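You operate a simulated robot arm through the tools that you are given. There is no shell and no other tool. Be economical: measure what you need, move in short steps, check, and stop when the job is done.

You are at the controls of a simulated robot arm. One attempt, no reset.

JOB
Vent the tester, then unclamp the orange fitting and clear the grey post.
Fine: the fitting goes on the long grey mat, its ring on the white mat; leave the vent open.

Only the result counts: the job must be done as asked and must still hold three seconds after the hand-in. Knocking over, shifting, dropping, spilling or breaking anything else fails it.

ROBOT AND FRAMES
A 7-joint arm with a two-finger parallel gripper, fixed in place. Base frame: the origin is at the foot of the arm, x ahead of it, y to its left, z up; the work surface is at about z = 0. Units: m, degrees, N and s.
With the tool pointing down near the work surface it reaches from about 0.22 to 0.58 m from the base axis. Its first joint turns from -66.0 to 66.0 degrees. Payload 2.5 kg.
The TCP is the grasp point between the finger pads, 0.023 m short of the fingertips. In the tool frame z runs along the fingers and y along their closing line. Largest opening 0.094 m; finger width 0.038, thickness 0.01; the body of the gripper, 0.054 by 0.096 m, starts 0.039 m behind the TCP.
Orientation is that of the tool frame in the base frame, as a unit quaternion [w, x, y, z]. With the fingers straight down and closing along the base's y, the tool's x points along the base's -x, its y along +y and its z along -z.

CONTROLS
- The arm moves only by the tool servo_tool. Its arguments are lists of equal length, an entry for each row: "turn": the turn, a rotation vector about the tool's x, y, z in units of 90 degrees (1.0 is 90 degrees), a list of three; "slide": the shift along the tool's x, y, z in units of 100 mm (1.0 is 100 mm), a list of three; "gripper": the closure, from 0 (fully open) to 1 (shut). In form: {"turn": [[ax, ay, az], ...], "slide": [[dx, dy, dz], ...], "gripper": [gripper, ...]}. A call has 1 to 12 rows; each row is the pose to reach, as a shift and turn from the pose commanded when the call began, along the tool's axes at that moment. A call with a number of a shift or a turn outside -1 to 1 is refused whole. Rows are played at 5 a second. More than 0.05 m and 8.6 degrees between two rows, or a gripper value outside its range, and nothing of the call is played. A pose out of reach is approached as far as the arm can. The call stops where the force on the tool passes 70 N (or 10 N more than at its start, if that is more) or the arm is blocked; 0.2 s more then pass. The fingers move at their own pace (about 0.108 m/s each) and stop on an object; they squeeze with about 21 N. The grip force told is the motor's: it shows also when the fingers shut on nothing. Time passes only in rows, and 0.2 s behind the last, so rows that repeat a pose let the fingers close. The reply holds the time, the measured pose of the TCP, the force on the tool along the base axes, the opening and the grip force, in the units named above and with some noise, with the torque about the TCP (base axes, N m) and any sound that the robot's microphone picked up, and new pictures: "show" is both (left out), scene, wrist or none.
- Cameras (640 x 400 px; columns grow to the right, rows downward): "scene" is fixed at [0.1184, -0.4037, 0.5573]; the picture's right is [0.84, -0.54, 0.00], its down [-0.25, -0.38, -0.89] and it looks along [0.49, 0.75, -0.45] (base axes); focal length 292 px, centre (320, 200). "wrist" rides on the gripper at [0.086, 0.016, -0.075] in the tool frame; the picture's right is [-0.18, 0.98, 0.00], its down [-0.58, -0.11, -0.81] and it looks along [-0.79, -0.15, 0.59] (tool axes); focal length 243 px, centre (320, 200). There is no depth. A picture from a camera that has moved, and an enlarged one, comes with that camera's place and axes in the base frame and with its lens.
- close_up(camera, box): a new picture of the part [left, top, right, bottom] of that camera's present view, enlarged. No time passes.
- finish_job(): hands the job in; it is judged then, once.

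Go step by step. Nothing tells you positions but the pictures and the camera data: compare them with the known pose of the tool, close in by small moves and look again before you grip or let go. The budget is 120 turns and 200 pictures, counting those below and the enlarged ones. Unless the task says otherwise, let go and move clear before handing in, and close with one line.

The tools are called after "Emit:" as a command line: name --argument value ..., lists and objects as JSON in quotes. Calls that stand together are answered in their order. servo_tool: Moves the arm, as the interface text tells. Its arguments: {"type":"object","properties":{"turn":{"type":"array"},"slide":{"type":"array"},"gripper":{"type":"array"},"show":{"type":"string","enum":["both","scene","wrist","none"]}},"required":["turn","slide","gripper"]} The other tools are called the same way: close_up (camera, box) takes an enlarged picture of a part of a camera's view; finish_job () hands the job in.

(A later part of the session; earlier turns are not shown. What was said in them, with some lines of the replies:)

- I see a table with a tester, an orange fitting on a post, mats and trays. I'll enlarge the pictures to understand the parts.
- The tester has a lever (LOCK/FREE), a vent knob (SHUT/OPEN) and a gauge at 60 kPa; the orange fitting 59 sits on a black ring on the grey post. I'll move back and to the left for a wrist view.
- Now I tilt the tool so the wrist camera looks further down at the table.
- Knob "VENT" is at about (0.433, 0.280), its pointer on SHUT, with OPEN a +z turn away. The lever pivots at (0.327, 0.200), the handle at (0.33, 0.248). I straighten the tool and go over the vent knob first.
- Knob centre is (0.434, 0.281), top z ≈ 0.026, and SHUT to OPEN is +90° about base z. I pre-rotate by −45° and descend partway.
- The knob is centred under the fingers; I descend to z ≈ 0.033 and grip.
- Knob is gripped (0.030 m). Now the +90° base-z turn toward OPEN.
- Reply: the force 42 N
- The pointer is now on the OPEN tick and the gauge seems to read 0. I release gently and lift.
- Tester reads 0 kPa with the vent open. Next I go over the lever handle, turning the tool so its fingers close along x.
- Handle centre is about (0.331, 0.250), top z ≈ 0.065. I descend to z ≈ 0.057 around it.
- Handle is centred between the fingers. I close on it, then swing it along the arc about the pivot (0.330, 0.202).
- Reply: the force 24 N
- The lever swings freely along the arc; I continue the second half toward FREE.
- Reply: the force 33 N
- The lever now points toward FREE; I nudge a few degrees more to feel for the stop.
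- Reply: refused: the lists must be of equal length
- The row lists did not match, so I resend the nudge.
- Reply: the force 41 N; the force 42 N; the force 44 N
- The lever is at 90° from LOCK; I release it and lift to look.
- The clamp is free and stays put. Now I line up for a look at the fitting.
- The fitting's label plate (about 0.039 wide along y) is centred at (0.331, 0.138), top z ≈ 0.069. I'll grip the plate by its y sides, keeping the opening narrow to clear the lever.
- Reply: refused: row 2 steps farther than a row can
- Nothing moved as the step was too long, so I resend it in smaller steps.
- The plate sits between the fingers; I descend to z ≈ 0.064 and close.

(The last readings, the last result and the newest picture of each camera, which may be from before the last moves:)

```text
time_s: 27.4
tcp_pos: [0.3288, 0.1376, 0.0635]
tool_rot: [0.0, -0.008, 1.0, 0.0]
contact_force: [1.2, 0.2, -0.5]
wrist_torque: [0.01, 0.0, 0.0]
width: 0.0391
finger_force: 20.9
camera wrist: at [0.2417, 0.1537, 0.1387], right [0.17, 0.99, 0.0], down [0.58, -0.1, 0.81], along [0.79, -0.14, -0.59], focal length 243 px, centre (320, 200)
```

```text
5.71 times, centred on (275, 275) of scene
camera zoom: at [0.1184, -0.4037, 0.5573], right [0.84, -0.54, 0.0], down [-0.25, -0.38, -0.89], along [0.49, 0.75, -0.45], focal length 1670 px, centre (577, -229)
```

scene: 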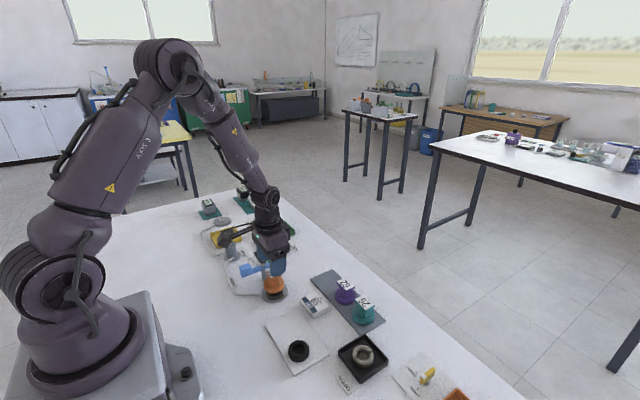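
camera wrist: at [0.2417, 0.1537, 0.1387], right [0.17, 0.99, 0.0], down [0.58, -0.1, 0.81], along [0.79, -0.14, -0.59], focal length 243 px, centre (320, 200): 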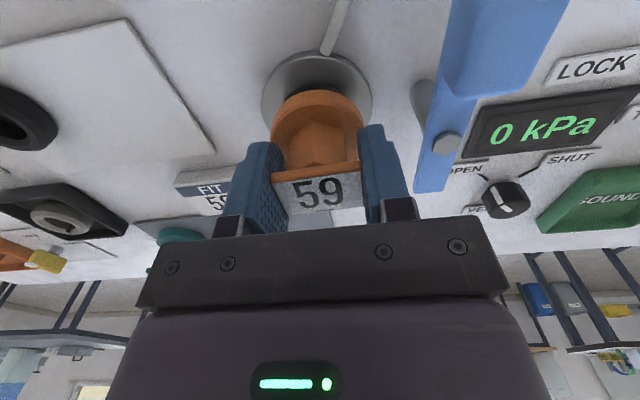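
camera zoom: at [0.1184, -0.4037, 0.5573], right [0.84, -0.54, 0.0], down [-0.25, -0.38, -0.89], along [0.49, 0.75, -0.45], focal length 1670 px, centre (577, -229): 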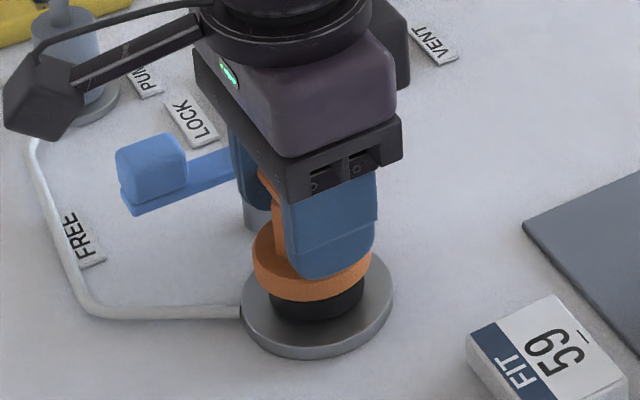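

Gripped at 0.039 m. I lift slowly straight up.

Emit:
servo_tool --turn '[[0, 0, 0], [0, 0, 0], [0, 0, 0], [0, 0, 0], [0, 0, 0]]' --slide '[[0, 0, -0.1], [0, 0, -0.2], [0, 0, -0.35], [0, 0, -0.55], [0, 0, -0.7]]' --gripper '[1, 1, 1, 1, 1]' --show "wrist"

Emit:
close_up --camera "scene" --box '[230, 220, 320, 310]'

```text
time_s: 28.6
tcp_pos: [0.3279, 0.1371, 0.1341]
tool_rot: [-0.001, -0.009, 1.0, 0.0]
contact_force: [-0.2, 0.3, -0.4]
wrist_torque: [0.0, -0.02, -0.01]
width: 0.0393
finger_force: 20.4
camera wrist: at [0.2412, 0.1545, 0.2095], right [0.17, 0.99, 0.0], down [0.58, -0.1, 0.81], along [0.79, -0.14, -0.59], focal length 243 px, centre (320, 200)
```

wrist: 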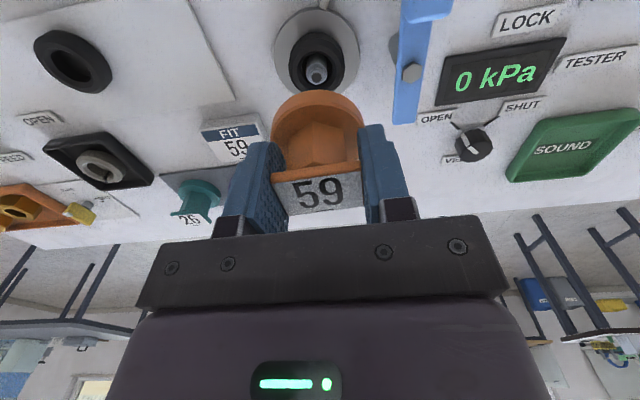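

```text
4.44 times, centred on (275, 265) of scene
camera zoom: at [0.1184, -0.4037, 0.5573], right [0.84, -0.54, 0.0], down [-0.25, -0.38, -0.89], along [0.49, 0.75, -0.45], focal length 1299 px, centre (520, -89)
```

zoom: 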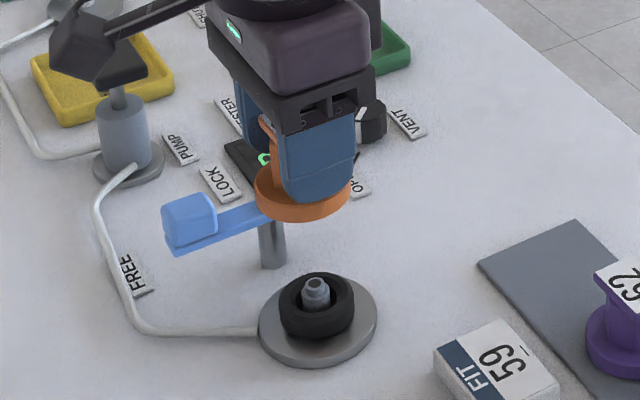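

The fitting is off and its ring remains on the post. The free end of the grey mat is around (0.474, 0.095); I carry the fitting there.

Emit:
servo_tool --turn '[[0, 0, 0], [0, 0, 0], [0, 0, 0], [0, 0, 0], [0, 0, 0]]' --slide '[[-0.2, -0.05, 0], [-0.4, -0.15, 0], [-0.6, -0.25, 0], [-0.8, -0.35, 0], [-1, -0.42, 0]]' --gripper '[1, 1, 1, 1, 1]' --show "none"

Emit:
servo_tool --turn '[[0, 0, 0], [0, 0, 0], [0, 0, 0]]' --slide '[[-0.2, 0, 0], [-0.46, 0, 0], [-0.46, 0, 0]]' --gripper '[1, 1, 1]'

Emit:
close_up --camera "scene" --box '[280, 230, 400, 340]'

```text
time_s: 29.8
tcp_pos: [0.4299, 0.0963, 0.1339]
tool_rot: [-0.002, -0.009, 1.0, -0.001]
contact_force: [0.3, 0.5, 0.2]
wrist_torque: [0.0, 0.02, 0.0]
width: 0.0391
finger_force: 21.5
```

```text
time_s: 30.6
tcp_pos: [0.476, 0.0975, 0.134]
tool_rot: [0.0, -0.009, 1.0, 0.0]
contact_force: [-0.3, -1.2, 0.5]
wrist_torque: [0.01, 0.02, 0.0]
width: 0.0391
finger_force: 20.9
camera wrist: at [0.3888, 0.1148, 0.2088], right [0.17, 0.99, 0.0], down [0.58, -0.1, 0.81], along [0.79, -0.14, -0.59], focal length 243 px, centre (320, 200)
```

scene: 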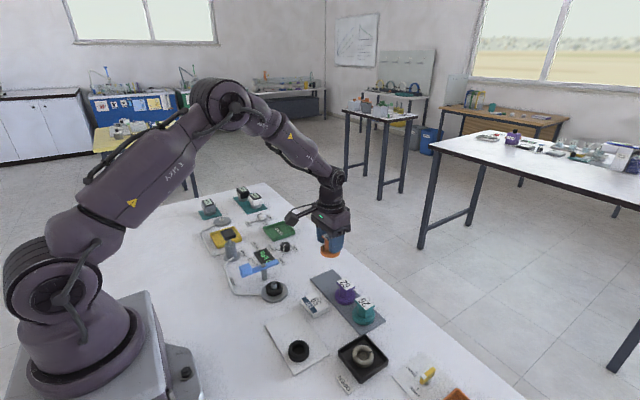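
wrist: 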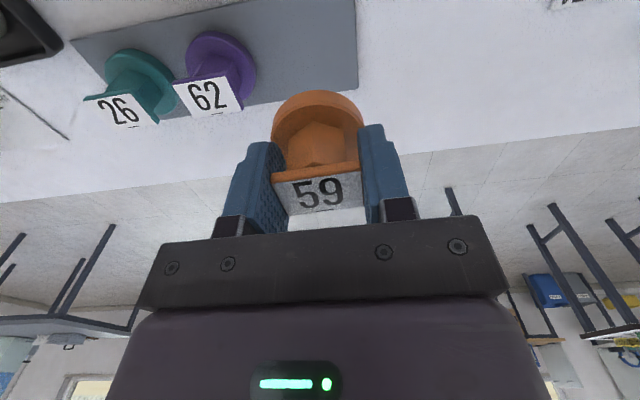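

```text
3.64 times, centred on (340, 285) of scene
camera zoom: at [0.1184, -0.4037, 0.5573], right [0.84, -0.54, 0.0], down [-0.25, -0.38, -0.89], along [0.49, 0.75, -0.45], focal length 1063 px, centre (247, -109)
```

zoom: 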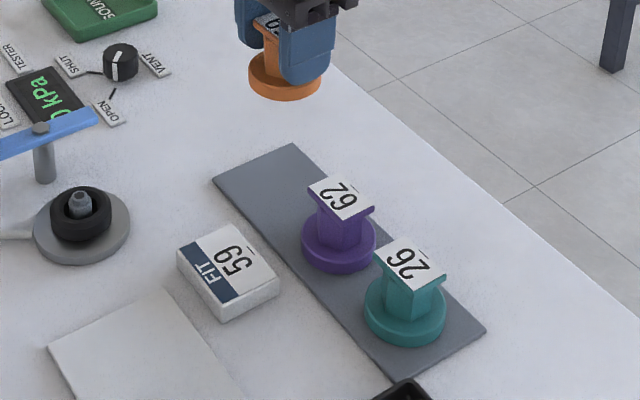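

Mat end lies at y ≈ 0.13 and x 0.436–0.51, so here is right with a few mm of shift. I lower toward the mat.

Emit:
servo_tool --turn '[[0, 0, 0], [0, 0, 0], [0, 0, 0], [0, 0, 0]]' --slide '[[0.04, -0.04, 0.3], [0.04, -0.04, 0.6], [0.04, -0.04, 0.8], [0.04, -0.04, 0.8]]' --gripper '[1, 1, 1, 1]' --show "wrist"

Emit:
close_up --camera "scene" --box '[290, 230, 390, 330]'

```text
time_s: 31.6
tcp_pos: [0.4713, 0.0938, 0.0537]
tool_rot: [0.0, -0.008, 1.0, 0.0]
contact_force: [0.4, -0.2, -0.9]
wrist_torque: [-0.03, -0.01, -0.03]
width: 0.0395
finger_force: 21.4
camera wrist: at [0.384, 0.1103, 0.1288], right [0.17, 0.99, 0.0], down [0.58, -0.1, 0.81], along [0.79, -0.14, -0.59], focal length 243 px, centre (320, 200)
```

wrist: 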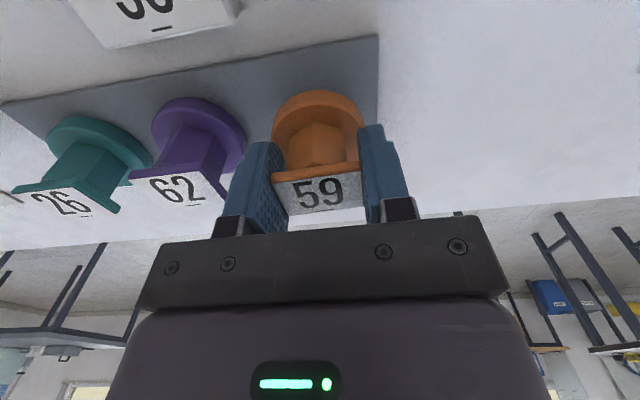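

```text
4.00 times, centred on (340, 280) of scene
camera zoom: at [0.1184, -0.4037, 0.5573], right [0.84, -0.54, 0.0], down [-0.25, -0.38, -0.89], along [0.49, 0.75, -0.45], focal length 1169 px, centre (240, -120)
```

zoom: 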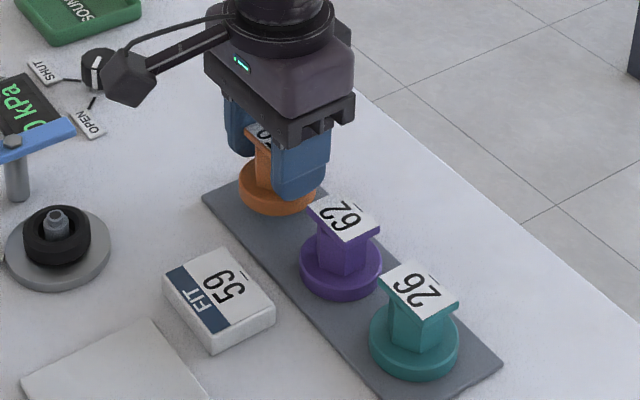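

Above the mat with perhaps 10 mm left; I lower carefully watching the force.

Emit:
servo_tool --turn '[[0, 0, 0], [0, 0, 0], [0, 0, 0]]' --slide '[[0, 0.03, 0.04], [0, 0.03, 0.08], [0, 0.03, 0.08]]' --gripper '[1, 1, 1]' --show "none"

Emit:
servo_tool --turn '[[0, 0, 0], [0, 0, 0]]' --slide '[[0, 0, 0.02], [0, 0, 0.03]]' --gripper '[1, 1]' --show "none"

Emit:
close_up --camera "scene" --box '[310, 250, 370, 310]'

```text
time_s: 32.4
tcp_pos: [0.4709, 0.097, 0.0471]
tool_rot: [0.0, -0.008, 1.0, 0.0]
contact_force: [0.2, -0.5, -0.9]
wrist_torque: [0.0, -0.03, 0.0]
width: 0.0394
finger_force: 21.2
```

```text
time_s: 33.0
tcp_pos: [0.4711, 0.0968, 0.044]
tool_rot: [0.001, -0.008, 1.0, 0.0]
contact_force: [-1.4, -2.1, 7.4]
wrist_torque: [0.16, 0.05, 0.04]
width: 0.0392
finger_force: 21.1
```

```text
6.67 times, centred on (340, 280) of scene
camera zoom: at [0.1183, -0.4037, 0.5573], right [0.84, -0.54, 0.0], down [-0.25, -0.38, -0.89], along [0.49, 0.75, -0.45], focal length 1949 px, centre (187, -333)
```

zoom: 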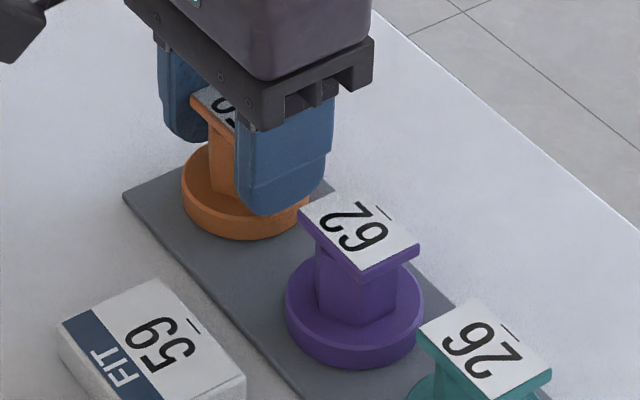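

Contact at z ≈ 0.044: the fitting rests on the mat. I open just a little and rise.

Emit:
servo_tool --turn '[[0, 0, 0], [0, 0, 0]]' --slide '[[0, 0, 0], [0, 0, 0]]' --gripper '[0.48, 0.48]' --show "none"

Emit:
servo_tool --turn '[[0, 0, 0], [0, 0, 0], [0, 0, 0], [0, 0, 0]]' --slide '[[0, 0, -0.2], [0, 0, -0.5], [0, 0, -0.8], [0, 0, -1]]' --gripper '[0.48, 0.48, 0.48, 0.48]' --show "wrist"

Emit:
close_up --camera "scene" --box '[240, 230, 400, 370]'

```text
time_s: 33.6
tcp_pos: [0.4712, 0.0967, 0.0436]
tool_rot: [0.0, -0.01, 1.0, 0.0]
contact_force: [0.6, 0.5, 0.2]
wrist_torque: [0.02, 0.0, -0.01]
width: 0.0489
finger_force: 0.0
```

```text
time_s: 34.6
tcp_pos: [0.4728, 0.0968, 0.1436]
tool_rot: [0.0, -0.009, 1.0, 0.0]
contact_force: [-0.1, 0.3, 0.1]
wrist_torque: [0.0, -0.03, 0.02]
width: 0.0489
finger_force: 0.0
camera wrist: at [0.3845, 0.1141, 0.2187], right [0.17, 0.99, 0.0], down [0.58, -0.1, 0.81], along [0.79, -0.14, -0.59], focal length 243 px, centre (320, 200)
```

wrist: 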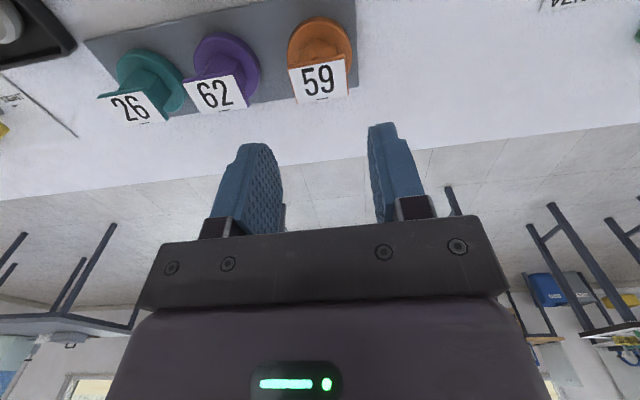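

```text
2.86 times, centred on (320, 300) of scene
camera zoom: at [0.1184, -0.4037, 0.5573], right [0.84, -0.54, 0.0], down [-0.25, -0.38, -0.89], along [0.49, 0.75, -0.45], focal length 835 px, centre (320, -86)
```

zoom: 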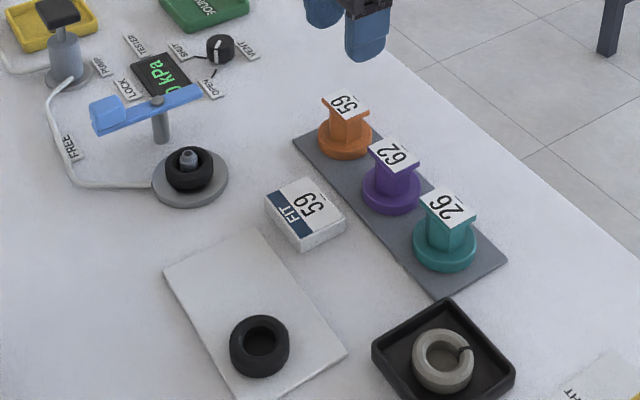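

The fitting 59 stands on the grey mat. Next I go back to the post to fetch its black ring.

Emit:
servo_tool --turn '[[0, 0, 0], [0, 0, 0], [0, 0, 0], [0, 0, 0], [0, 0, 0]]' --slide '[[0.2, 0.1, 0], [0.4, 0.2, 0], [0.6, 0.3, 0], [0.8, 0.4, 0], [1, 0.4, 0]]' --gripper '[0.4, 0.4, 0.4, 0.4, 0.4]' --show "none"

Emit:
servo_tool --turn '[[0, 0, 0], [0, 0, 0], [0, 0, 0]]' --slide '[[0.2, 0, 0.1], [0.45, 0, 0.3], [0.45, 0, 0.43]]' --gripper '[0.4, 0.4, 0.4]' --show "wrist"

Emit:
close_up --camera "wrist" --box '[240, 0, 400, 120]'

Emit:
close_up --camera "scene" --box '[245, 255, 305, 310]'

```text
time_s: 35.8
tcp_pos: [0.3713, 0.1359, 0.144]
tool_rot: [0.001, -0.009, 1.0, 0.001]
contact_force: [0.5, -0.1, 0.6]
wrist_torque: [-0.01, 0.0, -0.03]
width: 0.0563
finger_force: 0.1
```

```text
time_s: 36.6
tcp_pos: [0.3254, 0.1361, 0.099]
tool_rot: [-0.001, -0.008, 1.0, 0.0]
contact_force: [0.0, -0.6, -0.5]
wrist_torque: [-0.01, 0.02, 0.0]
width: 0.0563
finger_force: 0.1
camera wrist: at [0.2385, 0.1518, 0.1748], right [0.17, 0.99, 0.0], down [0.58, -0.1, 0.81], along [0.79, -0.14, -0.59], focal length 243 px, centre (320, 200)
```

wrist: 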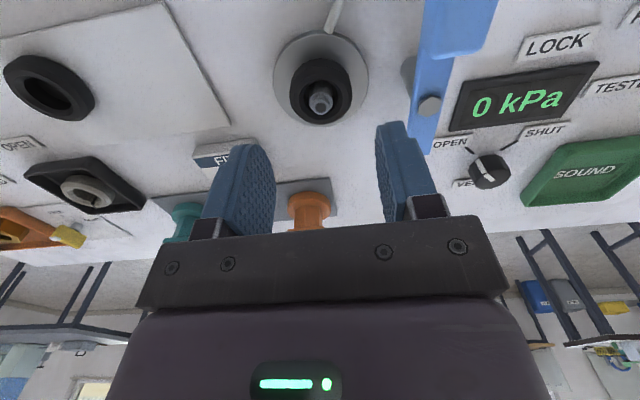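

```text
3.33 times, centred on (320, 60) of wrist
camera zoom: at [0.2385, 0.1518, 0.1748], right [0.17, 0.99, 0.0], down [0.58, -0.1, 0.81], along [0.79, -0.14, -0.59], focal length 809 px, centre (320, 667)
```

zoom: 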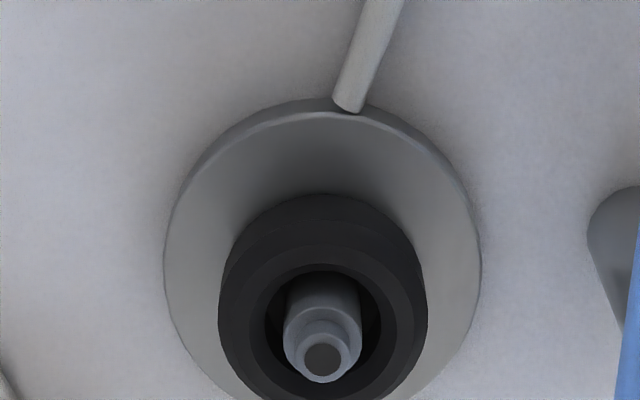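

```text
7.27 times, centred on (275, 282) of scene
camera zoom: at [0.1184, -0.4037, 0.5573], right [0.84, -0.54, 0.0], down [-0.25, -0.38, -0.89], along [0.49, 0.75, -0.45], focal length 2126 px, centre (647, -400)
```

zoom: 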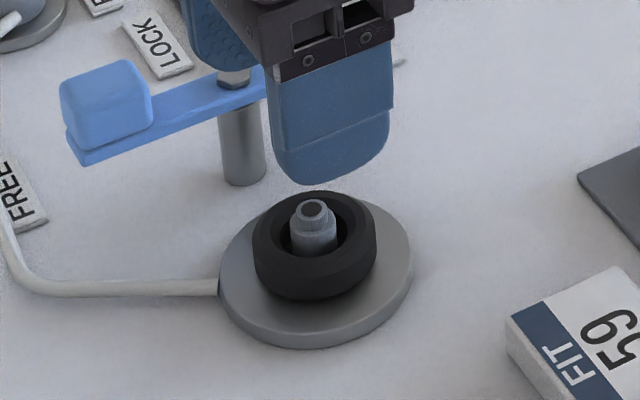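

The ring (≈0.041 across) is centred at (0.327, 0.136). I descend to z ≈ 0.037 and close on it.

Emit:
servo_tool --turn '[[0, 0, 0], [0, 0, 0], [0, 0, 0]]' --slide '[[-0.015, 0, 0.3], [-0.015, 0, 0.62], [-0.015, 0, 0.62]]' --gripper '[0.4, 0.4, 0.4]' --show "none"

Emit:
servo_tool --turn '[[0, 0, 0], [0, 0, 0], [0, 0, 0]]' --slide '[[0, 0, 0], [0, 0, 0], [0, 0, 0]]' --gripper '[1, 1, 1]' --show "wrist"

Emit:
close_up --camera "scene" --box '[245, 255, 305, 310]'

```text
time_s: 37.4
tcp_pos: [0.3295, 0.1355, 0.0382]
tool_rot: [0.0, -0.008, 1.0, 0.001]
contact_force: [-0.4, -1.0, -0.8]
wrist_torque: [-0.03, 0.0, -0.01]
width: 0.0565
finger_force: 0.1
```

```text
time_s: 38.2
tcp_pos: [0.3285, 0.1358, 0.0391]
tool_rot: [0.0, -0.008, 1.0, 0.0]
contact_force: [-0.2, -0.2, 1.0]
wrist_torque: [0.0, -0.02, 0.02]
width: 0.0417
finger_force: 21.0
camera wrist: at [0.2416, 0.152, 0.1133], right [0.17, 0.99, 0.0], down [0.58, -0.1, 0.81], along [0.79, -0.14, -0.59], focal length 243 px, centre (320, 200)
```

wrist: 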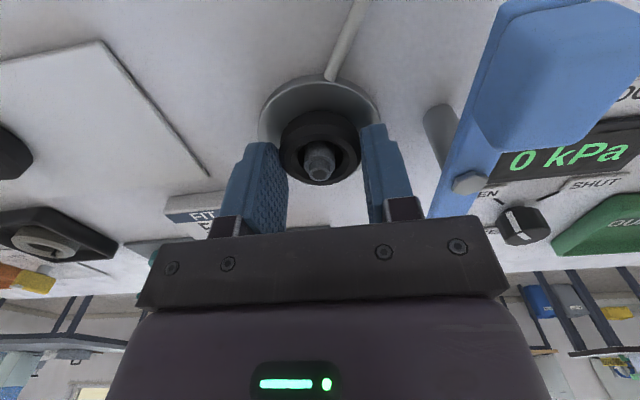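

```text
7.27 times, centred on (275, 282) of scene
camera zoom: at [0.1184, -0.4037, 0.5573], right [0.84, -0.54, 0.0], down [-0.25, -0.38, -0.89], along [0.49, 0.75, -0.45], focal length 2126 px, centre (647, -400)
```

zoom: 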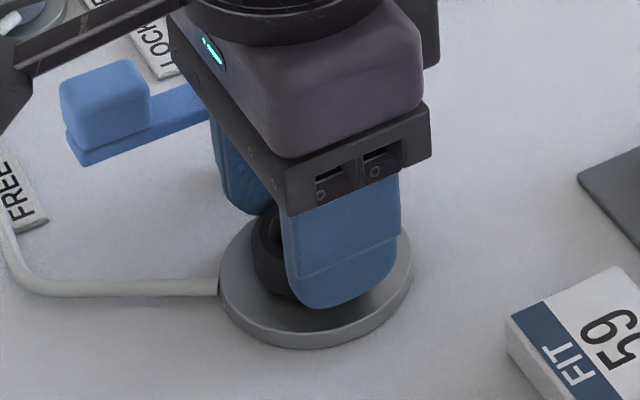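

The ring is held (0.042). I lift it off the nozzle.

Emit:
servo_tool --turn '[[0, 0, 0], [0, 0, 0], [0, 0, 0], [0, 0, 0], [0, 0, 0]]' --slide '[[0, 0, -0.1], [0, 0, -0.2], [0, 0, -0.35], [0, 0, -0.55], [0, 0, -0.7]]' --gripper '[1, 1, 1, 1, 1]' --show "wrist"

Emit:
close_up --camera "scene" --box '[230, 220, 320, 310]'

```text
time_s: 39.4
tcp_pos: [0.328, 0.1353, 0.1091]
tool_rot: [0.0, -0.009, 1.0, 0.0]
contact_force: [0.0, 0.2, -0.3]
wrist_torque: [0.02, -0.03, 0.01]
width: 0.0417
finger_force: 21.1
camera wrist: at [0.2405, 0.1517, 0.1839], right [0.17, 0.99, 0.0], down [0.58, -0.1, 0.81], along [0.79, -0.14, -0.59], focal length 243 px, centre (320, 200)
```

wrist: 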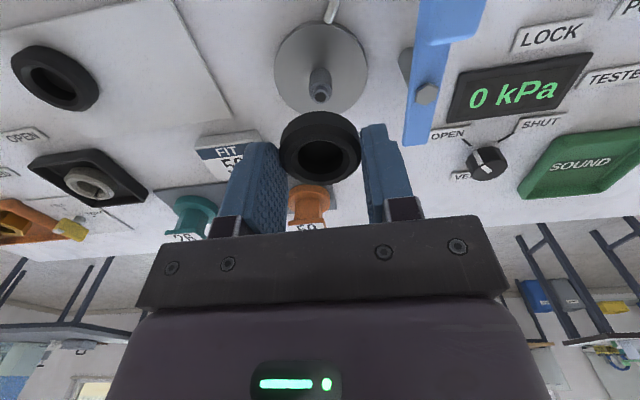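

```text
4.44 times, centred on (275, 265) of scene
camera zoom: at [0.1184, -0.4037, 0.5573], right [0.84, -0.54, 0.0], down [-0.25, -0.38, -0.89], along [0.49, 0.75, -0.45], focal length 1299 px, centre (520, -89)
```

zoom: 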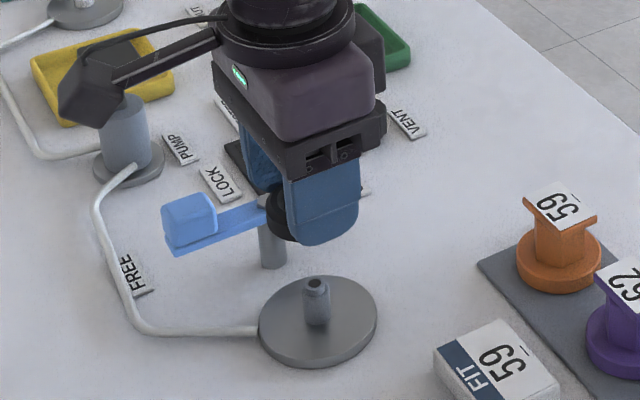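

The post is bare. I carry the ring to the free part of the white mat, about (0.313, 0.018).

Emit:
servo_tool --turn '[[0, 0, 0], [0, 0, 0], [0, 0, 0], [0, 0, 0], [0, 0, 0]]' --slide '[[0.05, -0.2, 0], [0.1, -0.4, 0], [0.15, -0.6, 0], [0.15, -0.8, 0], [0.15, -1, 0]]' --gripper '[1, 1, 1, 1, 1]' --show "none"

Emit:
servo_tool --turn '[[0, 0, 0], [0, 0, 0], [0, 0, 0]]' --slide '[[0, -0.17, 0.1], [0, -0.17, 0.4], [0, -0.17, 0.5]]' --gripper '[1, 1, 1]' --show "wrist"

Emit:
close_up --camera "scene" --box '[240, 270, 360, 380]'

```text
time_s: 40.6
tcp_pos: [0.3121, 0.0341, 0.1076]
tool_rot: [0.0, -0.009, 1.0, 0.0]
contact_force: [1.0, 0.6, 0.2]
wrist_torque: [-0.02, 0.01, 0.01]
width: 0.0417
finger_force: 21.3
```

```text
time_s: 41.4
tcp_pos: [0.3142, 0.0176, 0.0583]
tool_rot: [-0.001, -0.007, 1.0, 0.0]
contact_force: [-0.6, 0.0, -0.4]
wrist_torque: [0.0, -0.03, -0.01]
width: 0.0416
finger_force: 20.9
camera wrist: at [0.2266, 0.0337, 0.133], right [0.17, 0.99, 0.0], down [0.58, -0.1, 0.81], along [0.8, -0.14, -0.59], focal length 243 px, centre (320, 200)
```

wrist: 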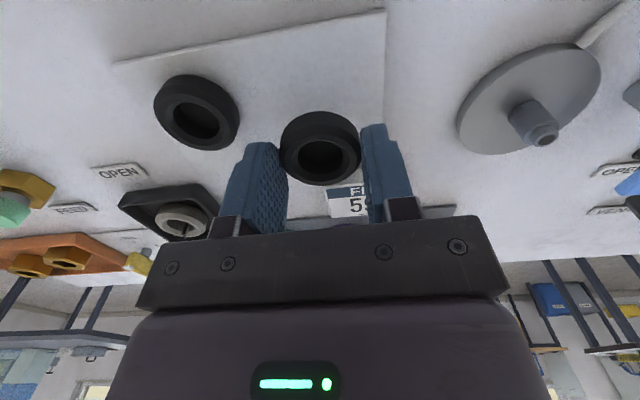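

```text
3.64 times, centred on (300, 325) of scene
camera zoom: at [0.1184, -0.4037, 0.5573], right [0.84, -0.54, 0.0], down [-0.25, -0.38, -0.89], along [0.49, 0.75, -0.45], focal length 1063 px, centre (393, -254)
```

zoom: 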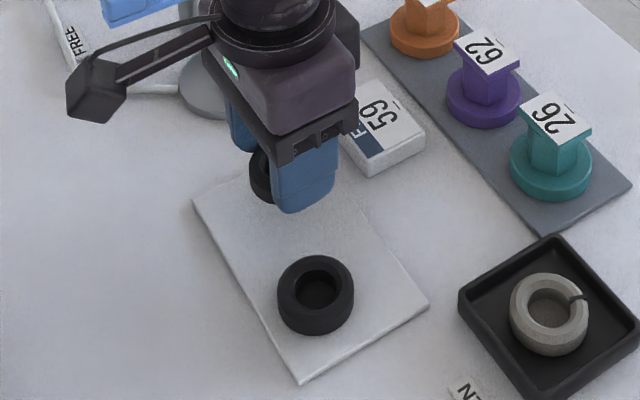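

The ring hangs above the free part of the mat. I lower it to contact.

Emit:
servo_tool --turn '[[0, 0, 0], [0, 0, 0], [0, 0, 0]]' --slide '[[0, 0, 0.1], [0, 0, 0.19], [0, 0, 0.19]]' --gripper '[1, 1, 1]' --show "none"

Emit:
servo_tool --turn '[[0, 0, 0], [0, 0, 0]]' --slide '[[0, 0, 0.02], [0, 0, 0.03]]' --gripper '[1, 1]' --show "none"

Emit:
close_up --camera "scene" --box '[265, 290, 335, 360]'

```text
time_s: 42.2
tcp_pos: [0.3145, 0.0163, 0.0392]
tool_rot: [0.0, -0.008, 1.0, -0.001]
contact_force: [0.3, -0.2, 0.2]
wrist_torque: [0.02, 0.02, -0.03]
width: 0.0418
finger_force: 21.3
```

```text
time_s: 42.8
tcp_pos: [0.3131, 0.0174, 0.0359]
tool_rot: [-0.001, -0.008, 1.0, -0.001]
contact_force: [0.0, -0.1, 0.0]
wrist_torque: [-0.02, 0.0, 0.01]
width: 0.0416
finger_force: 21.0
```

```text
5.71 times, centred on (300, 325) of scene
camera zoom: at [0.1184, -0.4037, 0.5573], right [0.84, -0.54, 0.0], down [-0.25, -0.38, -0.89], along [0.49, 0.75, -0.45], focal length 1670 px, centre (434, -514)
```

zoom: 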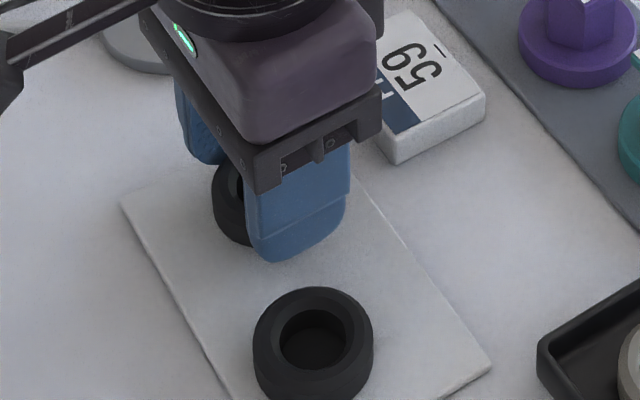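

Not yet touching; I go down in 1–2 mm steps.

Emit:
servo_tool --turn '[[0, 0, 0], [0, 0, 0]]' --slide '[[0, 0, 0.01], [0, 0, 0.02]]' --gripper '[1, 1]' --show "none"

Emit:
servo_tool --turn '[[0, 0, 0], [0, 0, 0]]' --slide '[[0, 0, 0.01], [0, 0, 0.015]]' --gripper '[1, 1]' --show "none"

```text
time_s: 43.4
tcp_pos: [0.3148, 0.0178, 0.0348]
tool_rot: [0.0, -0.008, 1.0, 0.0]
contact_force: [-6.3, -2.2, 24.7]
wrist_torque: [0.06, 0.11, -0.01]
width: 0.0416
finger_force: 21.0
```

```text
time_s: 44.0
tcp_pos: [0.3148, 0.0166, 0.0323]
tool_rot: [0.001, -0.008, 1.0, 0.0]
contact_force: [-6.8, -2.0, 35.4]
wrist_torque: [-0.11, 0.08, -0.03]
width: 0.0414
finger_force: 21.2
```

Firm contact; I ease off a little, then open and rise.

Emit:
servo_tool --turn '[[0, 0, 0], [0, 0, 0], [0, 0, 0], [0, 0, 0]]' --slide '[[0, 0, -0.015], [0, 0, -0.015], [0, 0, -0.015], [0, 0, -0.015]]' --gripper '[1, 0.44, 0.44, 0.44]' --show "none"

Emit:
servo_tool --turn '[[0, 0, 0], [0, 0, 0], [0, 0, 0], [0, 0, 0]]' --slide '[[0, 0, -0.2], [0, 0, -0.5], [0, 0, -0.8], [0, 0, -1]]' --gripper '[0.44, 0.44, 0.44, 0.44]'

Emit:
close_up --camera "scene" --box '[210, 220, 400, 370]'

```text
time_s: 45.0
tcp_pos: [0.3146, 0.0181, 0.035]
tool_rot: [0.0, -0.007, 1.0, 0.001]
contact_force: [-0.1, 0.0, -0.5]
wrist_torque: [-0.04, -0.02, -0.04]
width: 0.0522
finger_force: 0.1
```

```text
time_s: 46.0
tcp_pos: [0.3144, 0.0168, 0.1347]
tool_rot: [0.0, -0.008, 1.0, 0.0]
contact_force: [-0.3, -0.1, -0.8]
wrist_torque: [0.0, 0.0, 0.03]
width: 0.0526
finger_force: 0.1
camera wrist: at [0.2273, 0.0335, 0.2088], right [0.17, 0.99, 0.0], down [0.58, -0.1, 0.81], along [0.79, -0.14, -0.59], focal length 243 px, centre (320, 200)
```

scene: 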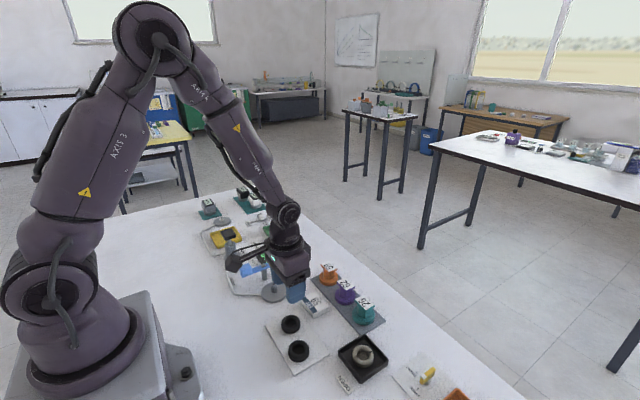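
wrist: 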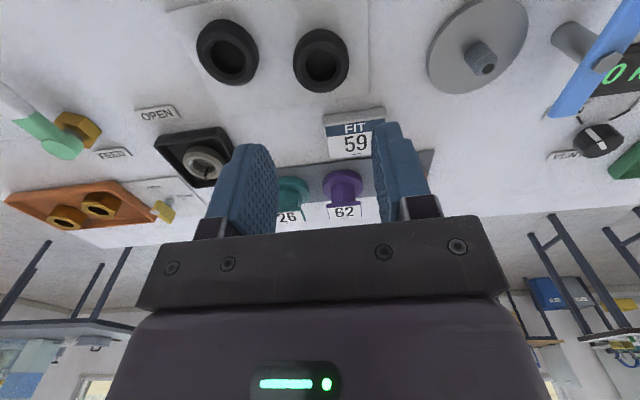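

```text
2.67 times, centred on (305, 295) of scene
camera zoom: at [0.1184, -0.4037, 0.5573], right [0.84, -0.54, 0.0], down [-0.25, -0.38, -0.89], along [0.49, 0.75, -0.45], focal length 780 px, centre (360, -53)
```

zoom: 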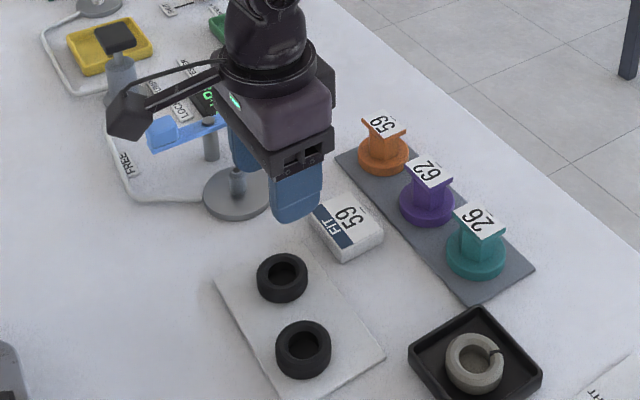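

Fitting 59 is on the grey mat and its ring on the white mat. The post is bare, the vent is open at 0 kPa, and the gripper is empty and clear, so I hand in.

Emit:
finish_job

```text
The job is handed in.
```

I vented the tester (0 kPa, vent left open), unclamped orange fitting 59 and set it on the long grey mat, and put its ring on the white mat, so the grey post is clear.
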